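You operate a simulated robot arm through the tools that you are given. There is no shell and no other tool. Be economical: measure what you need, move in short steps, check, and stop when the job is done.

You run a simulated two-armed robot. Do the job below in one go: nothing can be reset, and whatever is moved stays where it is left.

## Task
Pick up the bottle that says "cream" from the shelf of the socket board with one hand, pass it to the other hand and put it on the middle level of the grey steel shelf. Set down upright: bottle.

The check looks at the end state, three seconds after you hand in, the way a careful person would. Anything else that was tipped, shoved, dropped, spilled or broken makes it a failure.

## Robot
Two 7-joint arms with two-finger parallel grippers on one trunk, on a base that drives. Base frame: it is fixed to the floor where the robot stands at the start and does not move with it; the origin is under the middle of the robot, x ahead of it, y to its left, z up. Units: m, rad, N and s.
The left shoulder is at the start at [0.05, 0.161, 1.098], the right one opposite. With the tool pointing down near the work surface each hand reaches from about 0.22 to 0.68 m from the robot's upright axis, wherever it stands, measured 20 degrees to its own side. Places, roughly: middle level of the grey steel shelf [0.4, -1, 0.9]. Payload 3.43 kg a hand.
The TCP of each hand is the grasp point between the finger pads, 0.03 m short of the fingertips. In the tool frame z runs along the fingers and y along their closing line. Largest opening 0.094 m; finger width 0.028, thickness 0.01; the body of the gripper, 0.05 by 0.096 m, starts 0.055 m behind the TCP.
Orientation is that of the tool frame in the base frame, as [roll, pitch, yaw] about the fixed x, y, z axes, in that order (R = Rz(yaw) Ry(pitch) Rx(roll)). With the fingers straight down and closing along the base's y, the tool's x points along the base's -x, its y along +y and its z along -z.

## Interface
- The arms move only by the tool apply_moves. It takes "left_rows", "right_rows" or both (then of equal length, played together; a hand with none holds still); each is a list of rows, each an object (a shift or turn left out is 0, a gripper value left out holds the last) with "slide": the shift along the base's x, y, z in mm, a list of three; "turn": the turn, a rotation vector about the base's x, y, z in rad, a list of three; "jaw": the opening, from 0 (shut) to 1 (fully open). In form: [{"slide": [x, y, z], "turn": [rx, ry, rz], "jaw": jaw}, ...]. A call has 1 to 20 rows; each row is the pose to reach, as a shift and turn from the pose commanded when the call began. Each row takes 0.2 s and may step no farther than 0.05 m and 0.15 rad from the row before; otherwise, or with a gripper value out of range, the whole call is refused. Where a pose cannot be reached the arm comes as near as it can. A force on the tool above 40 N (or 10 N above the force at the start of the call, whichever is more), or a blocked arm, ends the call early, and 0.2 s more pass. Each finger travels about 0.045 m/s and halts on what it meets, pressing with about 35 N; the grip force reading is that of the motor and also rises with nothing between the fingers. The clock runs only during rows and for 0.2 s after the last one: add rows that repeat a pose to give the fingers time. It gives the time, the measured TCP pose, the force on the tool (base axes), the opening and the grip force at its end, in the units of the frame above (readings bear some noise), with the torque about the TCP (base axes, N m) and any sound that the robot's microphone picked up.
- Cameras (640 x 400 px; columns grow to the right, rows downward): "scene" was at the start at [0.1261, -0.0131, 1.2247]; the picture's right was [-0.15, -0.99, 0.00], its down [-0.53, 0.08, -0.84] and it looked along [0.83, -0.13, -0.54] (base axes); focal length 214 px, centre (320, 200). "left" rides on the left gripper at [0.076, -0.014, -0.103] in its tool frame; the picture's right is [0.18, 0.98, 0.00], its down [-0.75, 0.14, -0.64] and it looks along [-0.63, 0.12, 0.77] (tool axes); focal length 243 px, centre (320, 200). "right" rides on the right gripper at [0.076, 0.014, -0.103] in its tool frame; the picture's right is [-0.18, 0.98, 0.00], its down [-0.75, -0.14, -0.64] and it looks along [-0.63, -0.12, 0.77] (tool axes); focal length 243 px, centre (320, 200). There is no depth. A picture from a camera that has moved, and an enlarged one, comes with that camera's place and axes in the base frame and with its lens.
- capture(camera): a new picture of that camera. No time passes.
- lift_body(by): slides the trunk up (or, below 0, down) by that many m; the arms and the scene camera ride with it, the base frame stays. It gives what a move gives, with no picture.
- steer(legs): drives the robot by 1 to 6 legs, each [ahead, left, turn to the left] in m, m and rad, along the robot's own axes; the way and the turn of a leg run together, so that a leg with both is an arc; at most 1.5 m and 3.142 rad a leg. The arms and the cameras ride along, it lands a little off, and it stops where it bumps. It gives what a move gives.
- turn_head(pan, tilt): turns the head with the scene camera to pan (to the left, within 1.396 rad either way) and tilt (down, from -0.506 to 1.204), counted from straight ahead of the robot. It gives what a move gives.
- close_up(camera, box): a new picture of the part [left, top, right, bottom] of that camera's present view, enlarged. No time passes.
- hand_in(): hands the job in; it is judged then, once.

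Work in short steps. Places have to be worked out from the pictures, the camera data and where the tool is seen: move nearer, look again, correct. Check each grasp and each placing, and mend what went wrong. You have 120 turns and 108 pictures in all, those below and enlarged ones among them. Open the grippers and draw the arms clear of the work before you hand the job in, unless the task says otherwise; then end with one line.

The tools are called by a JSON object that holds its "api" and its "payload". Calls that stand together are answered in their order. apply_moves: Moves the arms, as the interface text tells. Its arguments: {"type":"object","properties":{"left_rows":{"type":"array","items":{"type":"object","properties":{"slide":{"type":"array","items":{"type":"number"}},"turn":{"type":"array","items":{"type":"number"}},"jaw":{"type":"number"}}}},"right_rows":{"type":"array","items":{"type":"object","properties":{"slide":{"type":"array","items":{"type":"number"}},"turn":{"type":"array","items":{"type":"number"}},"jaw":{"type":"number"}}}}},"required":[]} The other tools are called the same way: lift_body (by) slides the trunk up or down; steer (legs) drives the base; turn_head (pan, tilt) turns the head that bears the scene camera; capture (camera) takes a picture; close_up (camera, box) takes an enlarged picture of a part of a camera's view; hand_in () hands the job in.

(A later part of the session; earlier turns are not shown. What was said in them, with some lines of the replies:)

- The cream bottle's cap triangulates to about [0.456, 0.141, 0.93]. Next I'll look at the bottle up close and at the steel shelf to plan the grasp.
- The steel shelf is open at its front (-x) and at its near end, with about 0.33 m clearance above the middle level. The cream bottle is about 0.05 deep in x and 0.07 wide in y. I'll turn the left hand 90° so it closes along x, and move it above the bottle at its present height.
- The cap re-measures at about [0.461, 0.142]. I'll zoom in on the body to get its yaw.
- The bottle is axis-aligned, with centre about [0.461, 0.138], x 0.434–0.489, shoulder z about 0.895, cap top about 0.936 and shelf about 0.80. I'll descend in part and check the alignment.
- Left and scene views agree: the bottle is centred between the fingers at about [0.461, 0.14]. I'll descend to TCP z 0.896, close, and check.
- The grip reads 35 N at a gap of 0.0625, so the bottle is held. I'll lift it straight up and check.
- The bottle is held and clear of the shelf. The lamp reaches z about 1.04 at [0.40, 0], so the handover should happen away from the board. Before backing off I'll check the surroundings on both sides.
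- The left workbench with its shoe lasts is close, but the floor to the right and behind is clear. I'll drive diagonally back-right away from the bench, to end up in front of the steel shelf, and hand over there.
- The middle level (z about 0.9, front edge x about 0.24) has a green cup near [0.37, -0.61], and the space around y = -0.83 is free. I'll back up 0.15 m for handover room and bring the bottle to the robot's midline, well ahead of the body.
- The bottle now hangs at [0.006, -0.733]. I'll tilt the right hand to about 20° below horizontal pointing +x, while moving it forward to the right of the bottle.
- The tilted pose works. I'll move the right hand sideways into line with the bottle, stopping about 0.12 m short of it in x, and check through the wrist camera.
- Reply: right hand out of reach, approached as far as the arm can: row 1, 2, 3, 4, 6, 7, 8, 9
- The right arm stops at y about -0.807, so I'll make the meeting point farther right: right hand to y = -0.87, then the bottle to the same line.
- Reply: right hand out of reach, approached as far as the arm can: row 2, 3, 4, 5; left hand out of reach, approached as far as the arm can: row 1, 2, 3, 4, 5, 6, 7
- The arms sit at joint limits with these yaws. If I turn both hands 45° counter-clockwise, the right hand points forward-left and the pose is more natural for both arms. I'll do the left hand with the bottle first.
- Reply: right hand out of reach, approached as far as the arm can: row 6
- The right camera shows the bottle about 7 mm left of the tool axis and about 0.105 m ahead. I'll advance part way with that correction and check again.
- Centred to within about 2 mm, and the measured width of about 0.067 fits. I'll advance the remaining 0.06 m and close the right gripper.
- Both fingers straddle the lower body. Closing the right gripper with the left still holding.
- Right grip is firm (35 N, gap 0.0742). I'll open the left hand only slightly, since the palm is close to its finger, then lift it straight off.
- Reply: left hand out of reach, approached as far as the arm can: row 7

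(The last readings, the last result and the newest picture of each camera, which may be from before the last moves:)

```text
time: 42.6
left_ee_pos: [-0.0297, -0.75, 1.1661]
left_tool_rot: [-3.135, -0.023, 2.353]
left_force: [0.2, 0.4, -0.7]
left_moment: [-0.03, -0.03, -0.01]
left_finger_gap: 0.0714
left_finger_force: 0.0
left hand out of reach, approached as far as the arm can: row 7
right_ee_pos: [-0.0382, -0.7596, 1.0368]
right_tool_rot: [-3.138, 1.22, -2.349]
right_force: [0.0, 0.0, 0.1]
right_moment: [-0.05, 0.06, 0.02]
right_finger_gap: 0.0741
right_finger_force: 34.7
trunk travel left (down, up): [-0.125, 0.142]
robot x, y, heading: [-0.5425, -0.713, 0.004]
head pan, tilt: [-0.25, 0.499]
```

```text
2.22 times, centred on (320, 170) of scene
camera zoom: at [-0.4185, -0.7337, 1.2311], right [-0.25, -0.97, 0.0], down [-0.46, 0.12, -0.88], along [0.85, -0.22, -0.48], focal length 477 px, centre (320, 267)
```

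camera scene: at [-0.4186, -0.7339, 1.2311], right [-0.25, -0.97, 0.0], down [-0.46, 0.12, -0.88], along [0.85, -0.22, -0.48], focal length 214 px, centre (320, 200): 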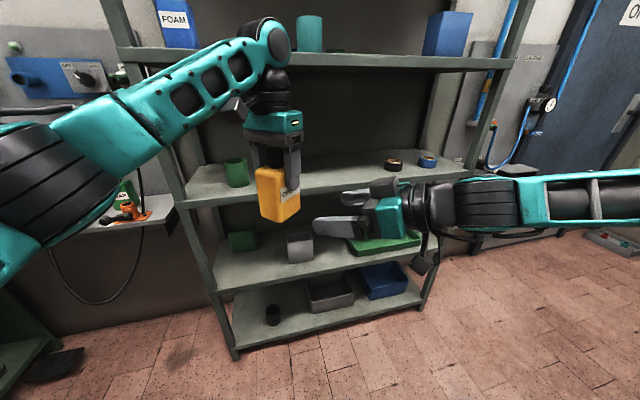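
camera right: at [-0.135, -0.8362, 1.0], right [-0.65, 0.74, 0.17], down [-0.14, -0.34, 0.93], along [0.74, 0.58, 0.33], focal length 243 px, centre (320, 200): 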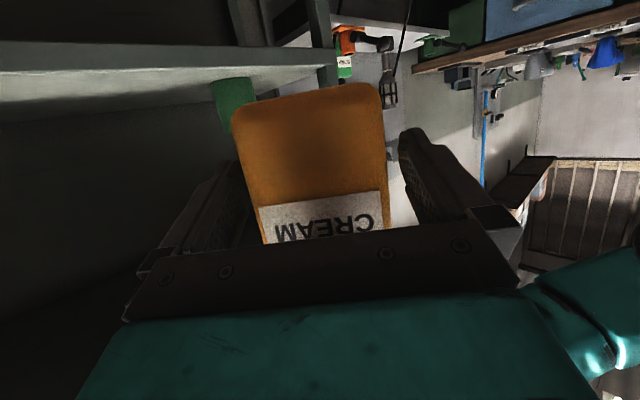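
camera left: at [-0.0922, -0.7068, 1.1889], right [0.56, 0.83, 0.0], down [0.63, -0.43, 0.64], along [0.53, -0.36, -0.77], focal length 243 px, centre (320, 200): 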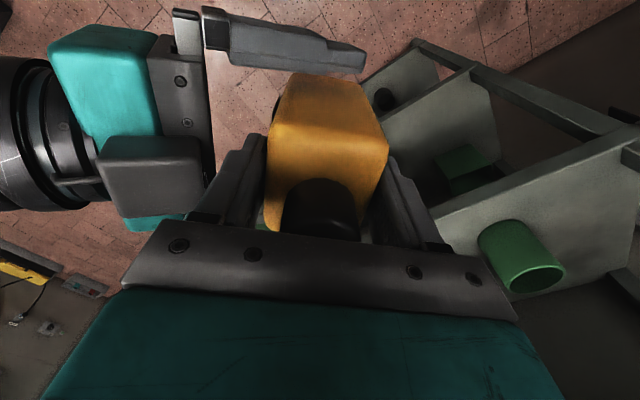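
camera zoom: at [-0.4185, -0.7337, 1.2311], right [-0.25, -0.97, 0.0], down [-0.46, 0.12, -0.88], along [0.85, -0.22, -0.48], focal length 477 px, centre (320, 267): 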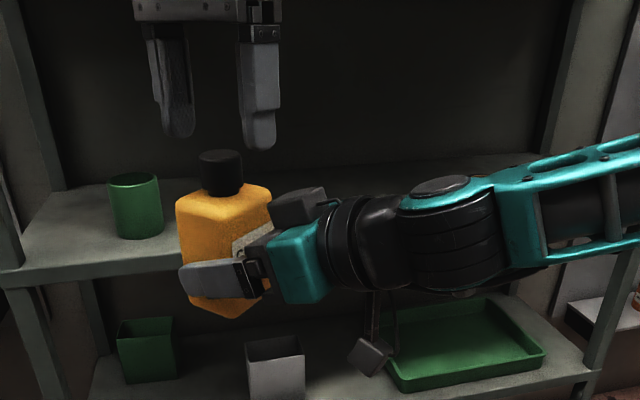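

The handover is done and the right hand holds the bottle alone. I'll lower the right a little, then pull the left arm back to its own side.

{"api": "apply_moves", "payload": {"right_rows": [{"slide": [0, 0, -15]}, {"slide": [0, 0, -30]}, {"slide": [0, 0, -30]}]}}

{"api": "apply_moves", "payload": {"left_rows": [{"slide": [0, 40, 0]}, {"slide": [0, 80, 0]}, {"slide": [-15, 120, 0]}, {"slide": [-35, 160, -10]}, {"slide": [-60, 200, -20]}, {"slide": [-85, 240, -30]}, {"slide": [-110, 260, -40]}, {"slide": [-110, 260, -40]}]}}

{"api": "capture", "payload": {"camera": "scene"}}

```text
time: 43.4
left_ee_pos: [-0.0297, -0.7504, 1.1662]
left_tool_rot: [-3.134, -0.023, 2.355]
left_force: [-0.3, 0.3, -0.2]
left_moment: [0.0, -0.01, 0.0]
left_finger_gap: 0.0715
left_finger_force: 0.1
right_ee_pos: [-0.0377, -0.7591, 1.0234]
right_tool_rot: [-3.138, 1.218, -2.351]
right_force: [0.8, -0.4, 0.5]
right_moment: [-0.06, 0.04, 0.01]
right_finger_gap: 0.0743
right_finger_force: 34.7
right hand out of reach, approached as far as the arm can: row 2, 3
trunk travel left (down, up): [-0.125, 0.142]
robot x, y, heading: [-0.5438, -0.712, -0.003]
head pan, tilt: [-0.25, 0.499]
```

```text
time: 45.2
left_ee_pos: [-0.1388, -0.4879, 1.1353]
left_tool_rot: [-3.141, -0.002, 2.358]
left_force: [0.3, -0.5, 0.5]
left_moment: [-0.01, -0.02, 0.0]
left_finger_gap: 0.0712
left_finger_force: 0.1
right_ee_pos: [-0.0373, -0.7589, 1.0222]
right_tool_rot: [-3.137, 1.22, -2.353]
right_force: [0.6, 0.8, -0.8]
right_moment: [-0.03, 0.06, -0.01]
right_finger_gap: 0.0744
right_finger_force: 34.9
trunk travel left (down, up): [-0.125, 0.142]
robot x, y, heading: [-0.5427, -0.7096, 0.004]
head pan, tilt: [-0.25, 0.499]
```

```text
73 pictures are left
camera scene: at [-0.4185, -0.734, 1.2311], right [-0.25, -0.97, 0.0], down [-0.46, 0.12, -0.88], along [0.85, -0.22, -0.48], focal length 214 px, centre (320, 200)
```

scene: 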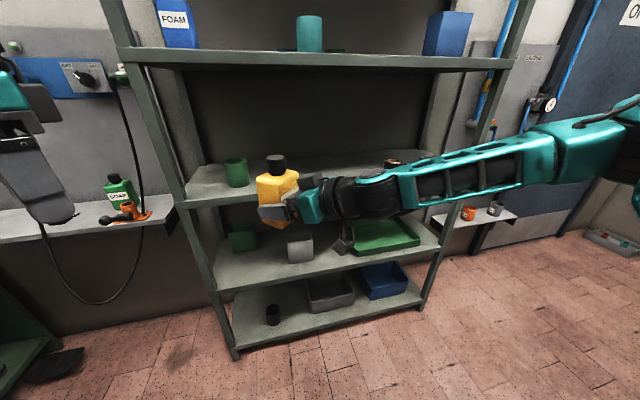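

Left arm is clear. Next I'll bring the right hand to its own side and turn it back so it points straight at the shelf.

{"api": "apply_moves", "payload": {"right_rows": [{"slide": [-5, -35, 5]}, {"slide": [-10, -70, 10]}, {"slide": [-15, -105, 10]}, {"slide": [-20, -140, 10]}, {"slide": [-25, -175, 10], "turn": [0, 0, -0.12]}, {"slide": [-30, -205, 10], "turn": [0, 0, -0.24]}, {"slide": [-35, -230, 10], "turn": [0, 0, -0.36]}, {"slide": [-40, -250, 10], "turn": [0, 0, -0.48]}, {"slide": [-40, -250, 10], "turn": [0, 0, -0.6]}, {"slide": [-40, -250, 10], "turn": [0, 0, -0.7]}, {"slide": [-40, -250, 10], "turn": [0, 0, -0.785]}, {"slide": [-40, -250, 10], "turn": [0, 0, -0.785]}]}}

{"api": "turn_head", "payload": {"pan": -0.45, "tilt": 0.5}}

{"api": "capture", "payload": {"camera": "scene"}}

{"api": "capture", "payload": {"camera": "right"}}

```text
time: 47.8
left_ee_pos: [-0.1383, -0.4878, 1.1349]
left_tool_rot: [-3.139, -0.003, 2.358]
left_force: [0.9, -0.6, 0.5]
left_moment: [0.03, 0.01, 0.01]
left_finger_gap: 0.0713
left_finger_force: 0.0
right_ee_pos: [-0.0785, -1.0084, 1.0335]
right_tool_rot: [-3.138, 1.219, -3.135]
right_force: [0.1, -0.5, 1.7]
right_moment: [0.01, 0.06, 0.01]
right_finger_gap: 0.0743
right_finger_force: 35.2
trunk travel left (down, up): [-0.125, 0.142]
robot x, y, heading: [-0.5463, -0.7123, -0.0]
head pan, tilt: [-0.25, 0.499]
```

```text
time: 48.5
left_ee_pos: [-0.1385, -0.4879, 1.1352]
left_tool_rot: [-3.14, -0.002, 2.358]
left_force: [0.3, -0.5, -1.2]
left_moment: [-0.02, 0.01, 0.0]
left_finger_gap: 0.0715
left_finger_force: 0.1
right_ee_pos: [-0.0774, -1.0105, 1.0324]
right_tool_rot: [-3.138, 1.222, -3.138]
right_force: [-0.2, -0.2, 0.0]
right_moment: [-0.01, 0.06, -0.03]
right_finger_gap: 0.0742
right_finger_force: 35.3
trunk travel left (down, up): [-0.125, 0.142]
robot x, y, heading: [-0.5453, -0.7128, 0.001]
head pan, tilt: [-0.45, 0.499]
```

```text
72 pictures are left
camera scene: at [-0.4248, -0.7511, 1.2311], right [-0.43, -0.9, 0.0], down [-0.43, 0.21, -0.88], along [0.79, -0.38, -0.48], focal length 214 px, centre (320, 200)
```

scene: 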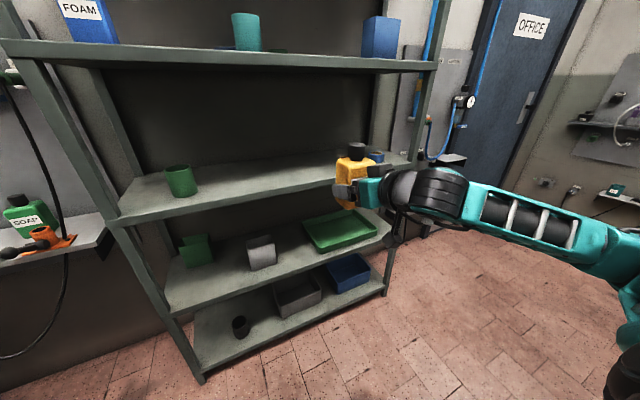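

```text
71 pictures are left
camera right: at [-0.2005, -0.9948, 0.9956], right [0.06, 0.98, 0.17], down [-0.34, -0.14, 0.93], along [0.94, -0.12, 0.33], focal length 243 px, centre (320, 200)
```

right: 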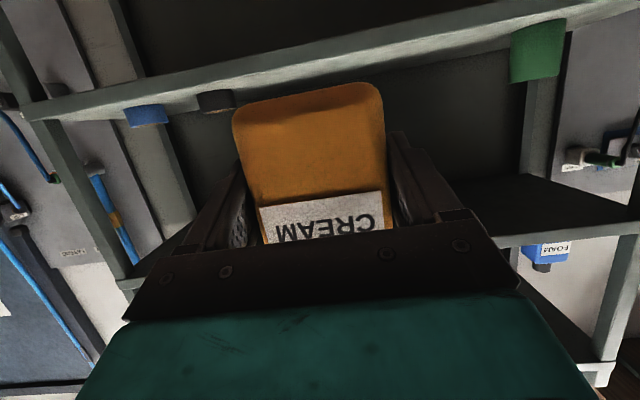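

The bottle is upright in the right hand at [-0.08, -1.01], and the shelf there is free between the cup and the tapes. I'll zoom to measure the middle board's front edge.

{"api": "close_up", "payload": {"camera": "scene", "box": [100, 120, 420, 320]}}

```text
2.00 times, centred on (260, 220) of scene
camera zoom: at [-0.4248, -0.7511, 1.2311], right [-0.43, -0.9, 0.0], down [-0.43, 0.21, -0.88], along [0.79, -0.38, -0.48], focal length 429 px, centre (440, 160)
```

zoom: 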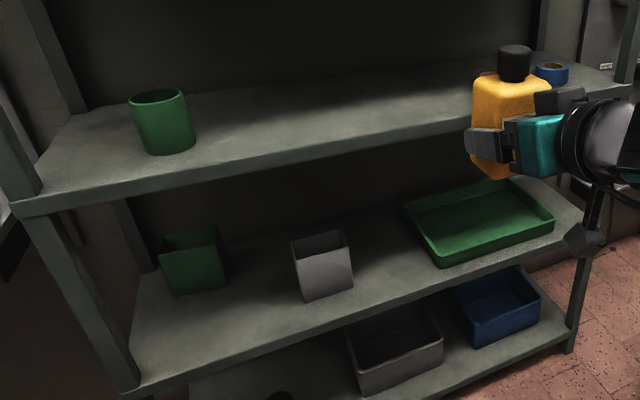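

The edge is consistent with x about 0.235 and z about 0.905. The bottle bottom is at about 0.987, so it clears; driving 0.28 m straight ahead.

{"api": "steer", "payload": {"legs": [[0.28, 0, 0]]}}

{"api": "turn_head", "payload": {"pan": -0.6, "tilt": 0.45}}

{"api": "capture", "payload": {"camera": "scene"}}

{"api": "capture", "payload": {"camera": "right"}}

```text
time: 50.5
left_ee_pos: [0.1403, -0.4881, 1.1364]
left_tool_rot: [-3.14, -0.001, 2.356]
left_force: [-0.1, 0.3, 0.2]
left_moment: [0.0, 0.03, 0.01]
left_finger_gap: 0.0714
left_finger_force: 0.0
right_ee_pos: [0.2007, -1.0085, 1.0322]
right_tool_rot: [-3.139, 1.22, -3.137]
right_force: [-0.1, 0.7, -0.6]
right_moment: [0.01, 0.03, -0.02]
right_finger_gap: 0.0738
right_finger_force: 34.5
trunk travel left (down, up): [-0.125, 0.142]
robot x, y, heading: [-0.266, -0.7116, 0.003]
head pan, tilt: [-0.45, 0.499]
```

```text
time: 51.2
left_ee_pos: [0.1402, -0.4895, 1.1356]
left_tool_rot: [-3.14, -0.003, 2.357]
left_force: [1.1, 0.5, 0.1]
left_moment: [0.0, 0.01, -0.03]
left_finger_gap: 0.0712
left_finger_force: 0.0
right_ee_pos: [0.2, -1.0088, 1.0328]
right_tool_rot: [-3.138, 1.219, -3.138]
right_force: [-0.1, -0.4, -0.1]
right_moment: [-0.01, 0.07, 0.0]
right_finger_gap: 0.0744
right_finger_force: 34.3
trunk travel left (down, up): [-0.125, 0.142]
robot x, y, heading: [-0.2685, -0.7123, 0.0]
head pan, tilt: [-0.6, 0.45]
```

```text
69 pictures are left
camera scene: at [-0.153, -0.7634, 1.2356], right [-0.56, -0.83, 0.0], down [-0.36, 0.25, -0.9], along [0.74, -0.51, -0.44], focal length 214 px, centre (320, 200)
```

scene: 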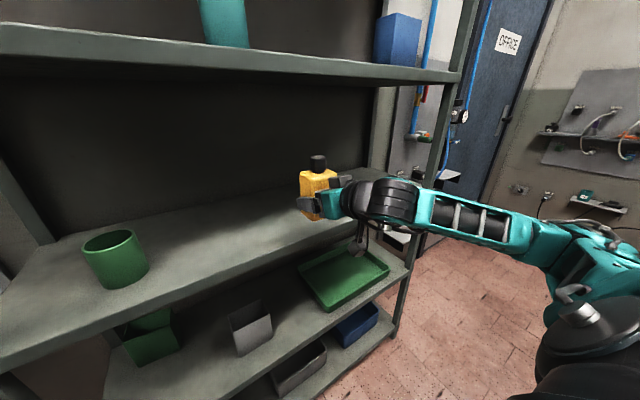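

```text
68 pictures are left
camera right: at [0.077, -0.995, 0.9955], right [0.06, 0.98, 0.17], down [-0.34, -0.14, 0.93], along [0.94, -0.12, 0.33], focal length 243 px, centre (320, 200)
```

right: 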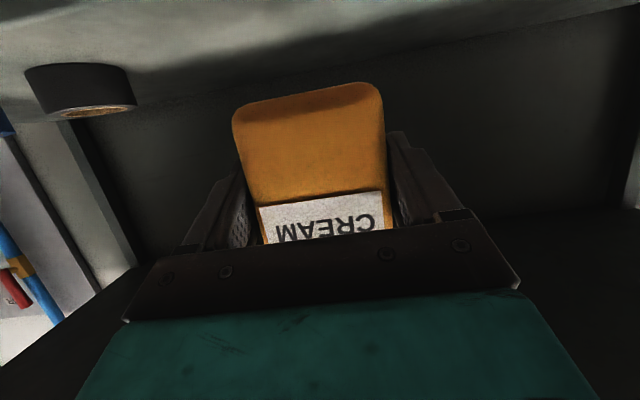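

The board is clear around the target; the tape is 0.3 m away. I'll extend the hand 112 mm into the shelf at this height.

{"api": "apply_moves", "payload": {"right_rows": [{"slide": [30, 0, 0]}, {"slide": [60, 0, 0]}, {"slide": [90, 0, 0]}, {"slide": [112, 0, 0]}, {"slide": [112, 0, 0]}, {"slide": [112, 0, -20]}, {"slide": [112, 0, -40]}, {"slide": [112, 0, -55]}, {"slide": [112, 0, -55]}]}}

{"api": "close_up", "payload": {"camera": "scene", "box": [220, 120, 420, 260]}}

{"api": "capture", "payload": {"camera": "right"}}

```text
time: 53.2
left_ee_pos: [0.1401, -0.4888, 1.1359]
left_tool_rot: [-3.14, -0.002, 2.356]
left_force: [-0.2, -0.3, -0.2]
left_moment: [-0.01, -0.01, 0.03]
left_finger_gap: 0.0713
left_finger_force: 0.1
right_ee_pos: [0.311, -1.0087, 0.9758]
right_tool_rot: [-3.138, 1.221, -3.138]
right_force: [0.0, -0.4, -0.7]
right_moment: [-0.02, 0.06, -0.02]
right_finger_gap: 0.0742
right_finger_force: 35.2
trunk travel left (down, up): [-0.125, 0.142]
robot x, y, heading: [-0.2688, -0.7116, 0.002]
head pan, tilt: [-0.6, 0.45]
```

```text
2.86 times, centred on (320, 190) of scene
camera zoom: at [-0.153, -0.7635, 1.2356], right [-0.56, -0.83, 0.0], down [-0.36, 0.25, -0.9], along [0.74, -0.51, -0.44], focal length 613 px, centre (320, 229)
```

zoom: 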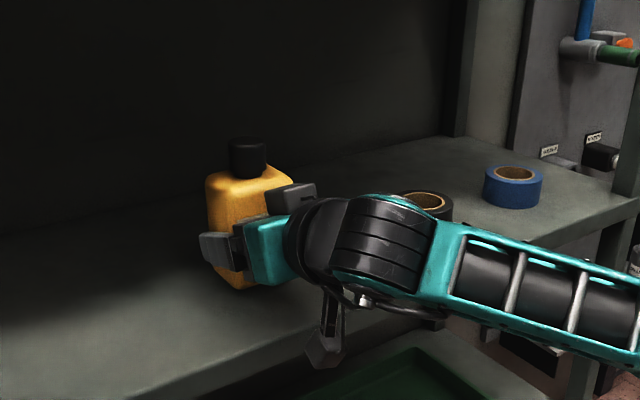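

```text
66 pictures are left
camera right: at [0.1884, -0.996, 0.9394], right [0.06, 0.98, 0.17], down [-0.34, -0.14, 0.93], along [0.94, -0.12, 0.33], focal length 243 px, centre (320, 200)
```

right: 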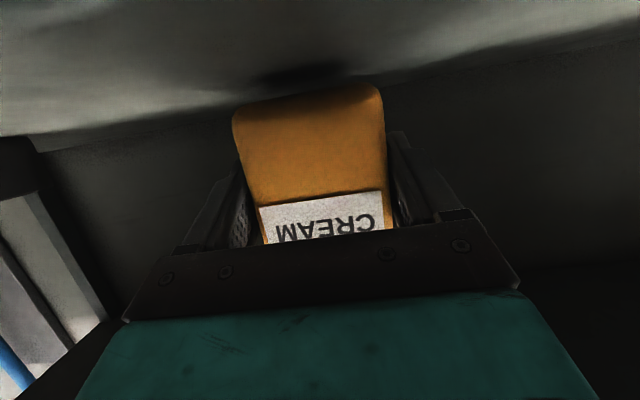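

Bottle bottom is estimated at about 0.93, roughly 25 mm above the board. Descending 18 mm, then in finer steps watching the force.

{"api": "apply_moves", "payload": {"right_rows": [{"slide": [0, 0, -6]}, {"slide": [0, 0, -12]}, {"slide": [0, 0, -18]}, {"slide": [0, 0, -18]}]}}

{"api": "capture", "payload": {"camera": "right"}}

```text
time: 54.2
left_ee_pos: [0.1381, -0.4866, 1.1364]
left_tool_rot: [-3.137, -0.002, 2.356]
left_force: [-0.2, -0.3, 0.6]
left_moment: [-0.02, 0.0, 0.03]
left_finger_gap: 0.0715
left_finger_force: 0.1
right_ee_pos: [0.3117, -1.0079, 0.9667]
right_tool_rot: [-3.137, 1.236, -3.135]
right_force: [8.7, 1.7, 23.7]
right_moment: [0.25, 0.05, -0.01]
right_finger_gap: 0.0743
right_finger_force: 35.2
trunk travel left (down, up): [-0.125, 0.142]
robot x, y, heading: [-0.2655, -0.7157, 0.0]
head pan, tilt: [-0.6, 0.45]
```

```text
65 pictures are left
camera right: at [0.1888, -0.9942, 0.9278], right [0.06, 0.98, 0.17], down [-0.36, -0.14, 0.92], along [0.93, -0.12, 0.34], focal length 243 px, centre (320, 200)
```

right: 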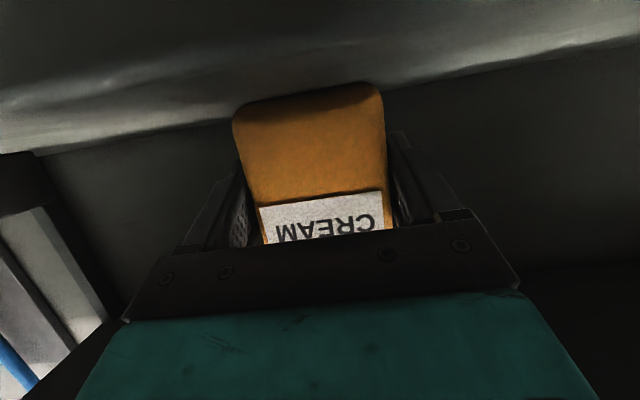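

Upward force of 24 N with almost no torque about the TCP means the bottle is on the board, pressed too hard. I'll ease back up in commanded pose and look.

{"api": "apply_moves", "payload": {"right_rows": [{"slide": [0, 0, 6]}, {"slide": [0, 0, 6]}, {"slide": [0, 0, 6]}]}}

{"api": "close_up", "payload": {"camera": "scene", "box": [250, 140, 370, 240]}}

{"api": "close_up", "payload": {"camera": "right", "box": [200, 40, 440, 200]}}

```text
time: 55.0
left_ee_pos: [0.1382, -0.4867, 1.1358]
left_tool_rot: [-3.138, -0.001, 2.355]
left_force: [0.0, -1.0, 1.0]
left_moment: [0.0, 0.01, 0.04]
left_finger_gap: 0.0714
left_finger_force: 0.0
right_ee_pos: [0.3099, -1.0079, 0.966]
right_tool_rot: [-3.137, 1.222, -3.137]
right_force: [5.4, 1.6, 14.4]
right_moment: [0.17, -0.16, -0.02]
right_finger_gap: 0.074
right_finger_force: 35.2
trunk travel left (down, up): [-0.125, 0.142]
robot x, y, heading: [-0.2675, -0.7088, 0.0]
head pan, tilt: [-0.6, 0.45]
```

```text
4.00 times, centred on (310, 190) of scene
camera zoom: at [-0.154, -0.7625, 1.2358], right [-0.56, -0.83, 0.0], down [-0.36, 0.25, -0.9], along [0.74, -0.51, -0.43], focal length 858 px, centre (360, 240)
```

zoom: 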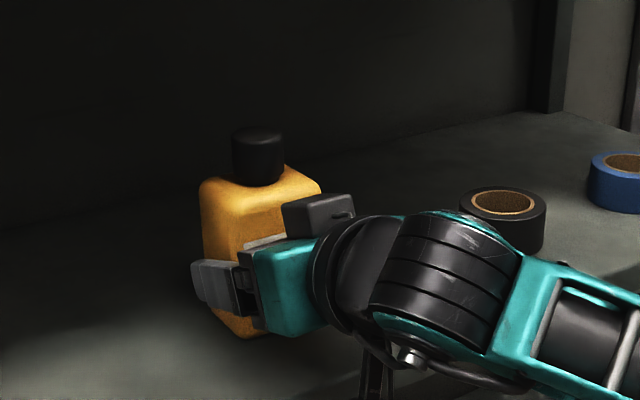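

```text
2.50 times, centred on (320, 120) of right
camera zoom: at [0.1879, -0.9943, 0.9292], right [0.06, 0.98, 0.17], down [-0.35, -0.14, 0.93], along [0.94, -0.12, 0.33], focal length 606 px, centre (320, 400)
```

zoom: 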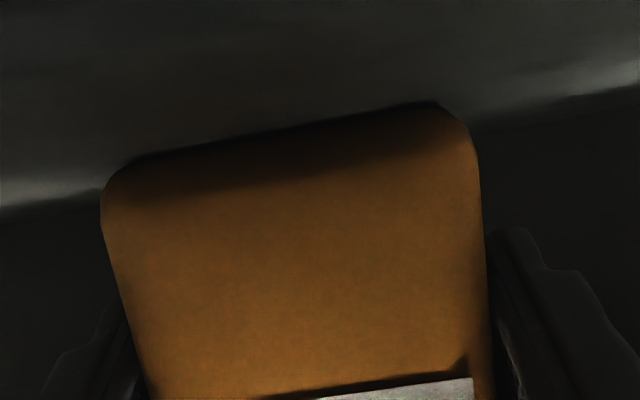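

The bottle sits on the board (about z 0.92). I'll ease off most of the remaining preload, then open the fingers slowly.

{"api": "apply_moves", "payload": {"right_rows": [{"slide": [0, 0, 3]}, {"slide": [0, 0, 6]}, {"slide": [0, 0, 6]}]}}

```text
time: 55.8
left_ee_pos: [0.1383, -0.488, 1.1342]
left_tool_rot: [-3.141, -0.002, 2.358]
left_force: [1.1, 0.3, 0.7]
left_moment: [0.01, 0.02, -0.04]
left_finger_gap: 0.0714
left_finger_force: 0.1
right_ee_pos: [0.3103, -1.0107, 0.97]
right_tool_rot: [-3.134, 1.215, -3.138]
right_force: [-0.2, 0.0, -0.4]
right_moment: [-0.02, 0.07, 0.01]
right_finger_gap: 0.0743
right_finger_force: 35.0
trunk travel left (down, up): [-0.125, 0.142]
robot x, y, heading: [-0.2687, -0.7107, -0.002]
head pan, tilt: [-0.6, 0.45]
```

Force is now zero with TCP at 0.970, so the bottle is probably 2–3 mm above the board. Lowering 3 mm.

{"api": "apply_moves", "payload": {"right_rows": [{"slide": [0, 0, -2]}, {"slide": [0, 0, -3]}, {"slide": [0, 0, -3]}]}}

```text
time: 56.6
left_ee_pos: [0.1393, -0.4882, 1.1349]
left_tool_rot: [-3.14, -0.003, 2.357]
left_force: [-0.3, 0.0, 0.0]
left_moment: [-0.02, 0.02, -0.01]
left_finger_gap: 0.0716
left_finger_force: 0.1
right_ee_pos: [0.3109, -1.0082, 0.9679]
right_tool_rot: [-3.138, 1.221, -3.137]
right_force: [0.3, 0.2, 0.3]
right_moment: [0.0, 0.05, 0.02]
right_finger_gap: 0.0744
right_finger_force: 34.7
trunk travel left (down, up): [-0.125, 0.142]
robot x, y, heading: [-0.267, -0.7091, 0.004]
head pan, tilt: [-0.6, 0.45]
```

Still unloaded; another 1.5 mm should just touch.

{"api": "apply_moves", "payload": {"right_rows": [{"slide": [0, 0, -1]}, {"slide": [0, 0, -2]}, {"slide": [0, 0, -2]}]}}

```text
time: 57.4
left_ee_pos: [0.139, -0.4884, 1.1359]
left_tool_rot: [-3.139, -0.003, 2.356]
left_force: [-0.4, -0.4, -0.9]
left_moment: [0.04, -0.05, -0.01]
left_finger_gap: 0.0714
left_finger_force: 0.1
right_ee_pos: [0.3117, -1.0084, 0.967]
right_tool_rot: [-3.137, 1.222, -3.138]
right_force: [-0.2, -0.5, 0.0]
right_moment: [-0.02, 0.01, -0.03]
right_finger_gap: 0.074
right_finger_force: 34.7
trunk travel left (down, up): [-0.125, 0.142]
robot x, y, heading: [-0.2661, -0.7127, 0.0]
head pan, tilt: [-0.6, 0.45]
```

The torque is dropping, so contact is near. One more millimetre.

{"api": "apply_moves", "payload": {"right_rows": [{"slide": [0, 0, -1.5]}, {"slide": [0, 0, -1.5]}]}}

```text
time: 58.0
left_ee_pos: [0.1395, -0.4872, 1.1349]
left_tool_rot: [-3.141, -0.002, 2.357]
left_force: [-0.1, 0.8, -0.2]
left_moment: [0.0, 0.05, 0.02]
left_finger_gap: 0.0711
left_finger_force: 0.0
right_ee_pos: [0.3103, -1.0078, 0.9668]
right_tool_rot: [-3.135, 1.226, -3.136]
right_force: [-0.2, -1.0, 2.5]
right_moment: [0.06, 0.18, 0.01]
right_finger_gap: 0.0746
right_finger_force: 34.8
trunk travel left (down, up): [-0.125, 0.142]
robot x, y, heading: [-0.2703, -0.7128, -0.003]
head pan, tilt: [-0.6, 0.45]
```

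Light contact (2.5 N up). Opening the right gripper gently.

{"api": "apply_moves", "payload": {"right_rows": [{"jaw": 0.82}, {"jaw": 0.86}, {"jaw": 0.92}, {"jaw": 1.0}, {"jaw": 1.0}, {"jaw": 1.0}]}}

{"api": "capture", "payload": {"camera": "right"}}

{"api": "close_up", "payload": {"camera": "scene", "box": [250, 140, 370, 240]}}

```text
time: 59.4
left_ee_pos: [0.1386, -0.4891, 1.1356]
left_tool_rot: [-3.141, -0.002, 2.356]
left_force: [1.1, -0.4, 0.2]
left_moment: [-0.02, 0.0, 0.0]
left_finger_gap: 0.0717
left_finger_force: 0.2
right_ee_pos: [0.3112, -1.0086, 0.9641]
right_tool_rot: [-3.138, 1.221, -3.139]
right_force: [0.6, 0.2, 0.8]
right_moment: [0.0, 0.02, -0.02]
right_finger_gap: 0.0939
right_finger_force: 0.0
trunk travel left (down, up): [-0.125, 0.142]
robot x, y, heading: [-0.2655, -0.7142, -0.004]
head pan, tilt: [-0.6, 0.45]
```

```text
62 pictures are left
camera right: at [0.1888, -0.9948, 0.928], right [0.06, 0.98, 0.17], down [-0.34, -0.14, 0.93], along [0.94, -0.12, 0.33], focal length 243 px, centre (320, 200)
```

right: 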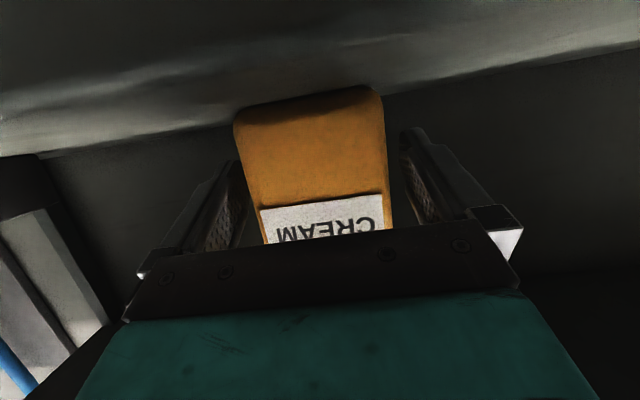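

```text
4.00 times, centred on (310, 190) of scene
camera zoom: at [-0.1533, -0.7633, 1.2357], right [-0.56, -0.83, 0.0], down [-0.36, 0.25, -0.9], along [0.74, -0.51, -0.44], focal length 858 px, centre (360, 240)
```

zoom: 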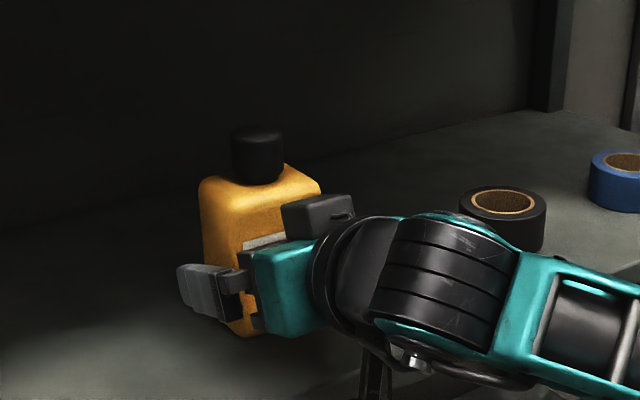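

The bottle stands free. Withdrawing the right hand straight back along -x.

{"api": "apply_moves", "payload": {"right_rows": [{"slide": [-15, 0, 0]}, {"slide": [-30, 0, 0]}, {"slide": [-60, 0, 0]}, {"slide": [-90, 0, 0]}, {"slide": [-120, 0, 5]}, {"slide": [-150, 0, 10]}, {"slide": [-150, 0, 10]}]}}

{"api": "capture", "payload": {"camera": "scene"}}

{"api": "capture", "payload": {"camera": "right"}}

```text
time: 61.0
left_ee_pos: [0.1389, -0.4878, 1.135]
left_tool_rot: [-3.14, -0.002, 2.356]
left_force: [-0.3, 0.2, 0.4]
left_moment: [0.0, -0.03, -0.03]
left_finger_gap: 0.0713
left_finger_force: 0.1
right_ee_pos: [0.1652, -1.0089, 0.9754]
right_tool_rot: [-3.135, 1.222, -3.137]
right_force: [-0.5, 0.4, -0.1]
right_moment: [-0.03, 0.0, 0.03]
right_finger_gap: 0.094
right_finger_force: 0.0
right hand out of reach, approached as far as the arm can: row 6, 7
trunk travel left (down, up): [-0.125, 0.142]
robot x, y, heading: [-0.265, -0.7123, -0.002]
head pan, tilt: [-0.6, 0.45]
```

```text
60 pictures are left
camera scene: at [-0.1533, -0.7633, 1.2357], right [-0.56, -0.83, 0.0], down [-0.36, 0.25, -0.9], along [0.74, -0.51, -0.44], focal length 214 px, centre (320, 200)
```

scene: 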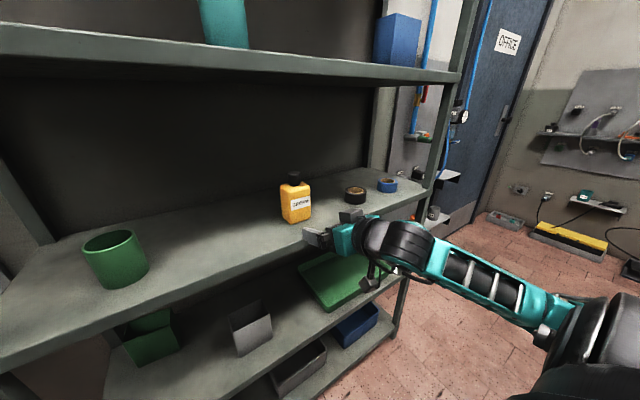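

```text
59 pictures are left
camera right: at [0.0425, -0.9959, 0.938], right [0.06, 0.98, 0.17], down [-0.35, -0.14, 0.93], along [0.94, -0.12, 0.33], focal length 243 px, centre (320, 200)
```

right: 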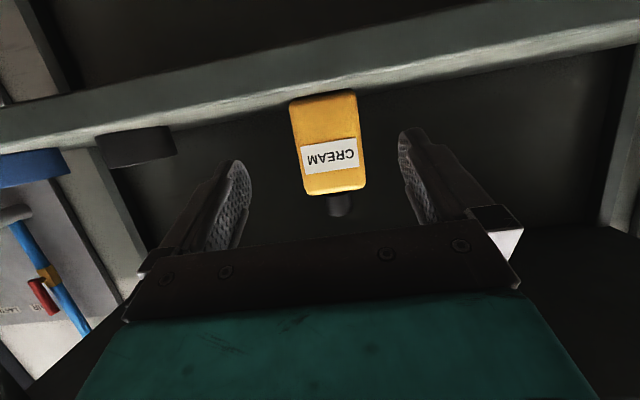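

The bottle stands upright on the middle level. I'll back the robot off 0.2 m along the way it came, open the left gripper and take a last look.

{"api": "steer", "payload": {"legs": [[-0.2, 0, 0]]}}

{"api": "apply_moves", "payload": {"left_rows": [{"jaw": 1.0}, {"jaw": 1.0}, {"jaw": 1.0}]}}

{"api": "capture", "payload": {"camera": "scene"}}

```text
time: 62.5
left_ee_pos: [-0.0574, -0.4885, 1.136]
left_tool_rot: [-3.14, -0.002, 2.357]
left_force: [0.0, -0.3, 0.3]
left_moment: [0.0, 0.01, 0.03]
left_finger_gap: 0.0714
left_finger_force: 0.1
right_ee_pos: [-0.0304, -1.0098, 0.9749]
right_tool_rot: [-3.138, 1.222, -3.136]
right_force: [0.2, -0.6, 0.7]
right_moment: [0.01, 0.0, -0.02]
right_finger_gap: 0.0941
right_finger_force: 0.1
trunk travel left (down, up): [-0.125, 0.142]
robot x, y, heading: [-0.4605, -0.7138, 0.002]
head pan, tilt: [-0.6, 0.45]
```

```text
time: 63.4
left_ee_pos: [-0.0574, -0.4879, 1.1356]
left_tool_rot: [-3.14, -0.003, 2.356]
left_force: [-0.1, 0.0, -0.4]
left_moment: [0.0, 0.01, 0.01]
left_finger_gap: 0.0941
left_finger_force: 0.1
right_ee_pos: [-0.0313, -1.0091, 0.9749]
right_tool_rot: [-3.139, 1.222, -3.137]
right_force: [-0.2, 0.0, 0.2]
right_moment: [0.0, 0.0, 0.0]
right_finger_gap: 0.0941
right_finger_force: 0.1
trunk travel left (down, up): [-0.125, 0.142]
robot x, y, heading: [-0.4659, -0.7127, 0.004]
head pan, tilt: [-0.6, 0.45]
```

```text
58 pictures are left
camera scene: at [-0.3497, -0.7633, 1.2357], right [-0.57, -0.82, 0.0], down [-0.36, 0.25, -0.9], along [0.74, -0.51, -0.44], focal length 214 px, centre (320, 200)
```

scene: 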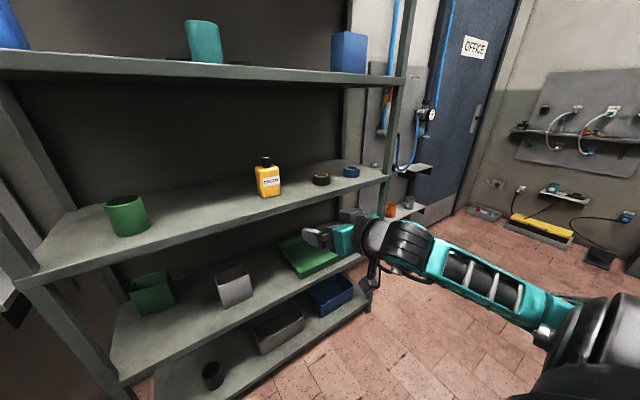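

Both hands are open and clear, and the bottle stands upright with everything else in place. Handing in.

{"api": "hand_in", "payload": {}}

```text
The job is handed in.
```

The cream bottle was picked up with the left hand, passed to the right, and set down upright on the middle level of the grey steel shelf; I saw nothing else disturbed.
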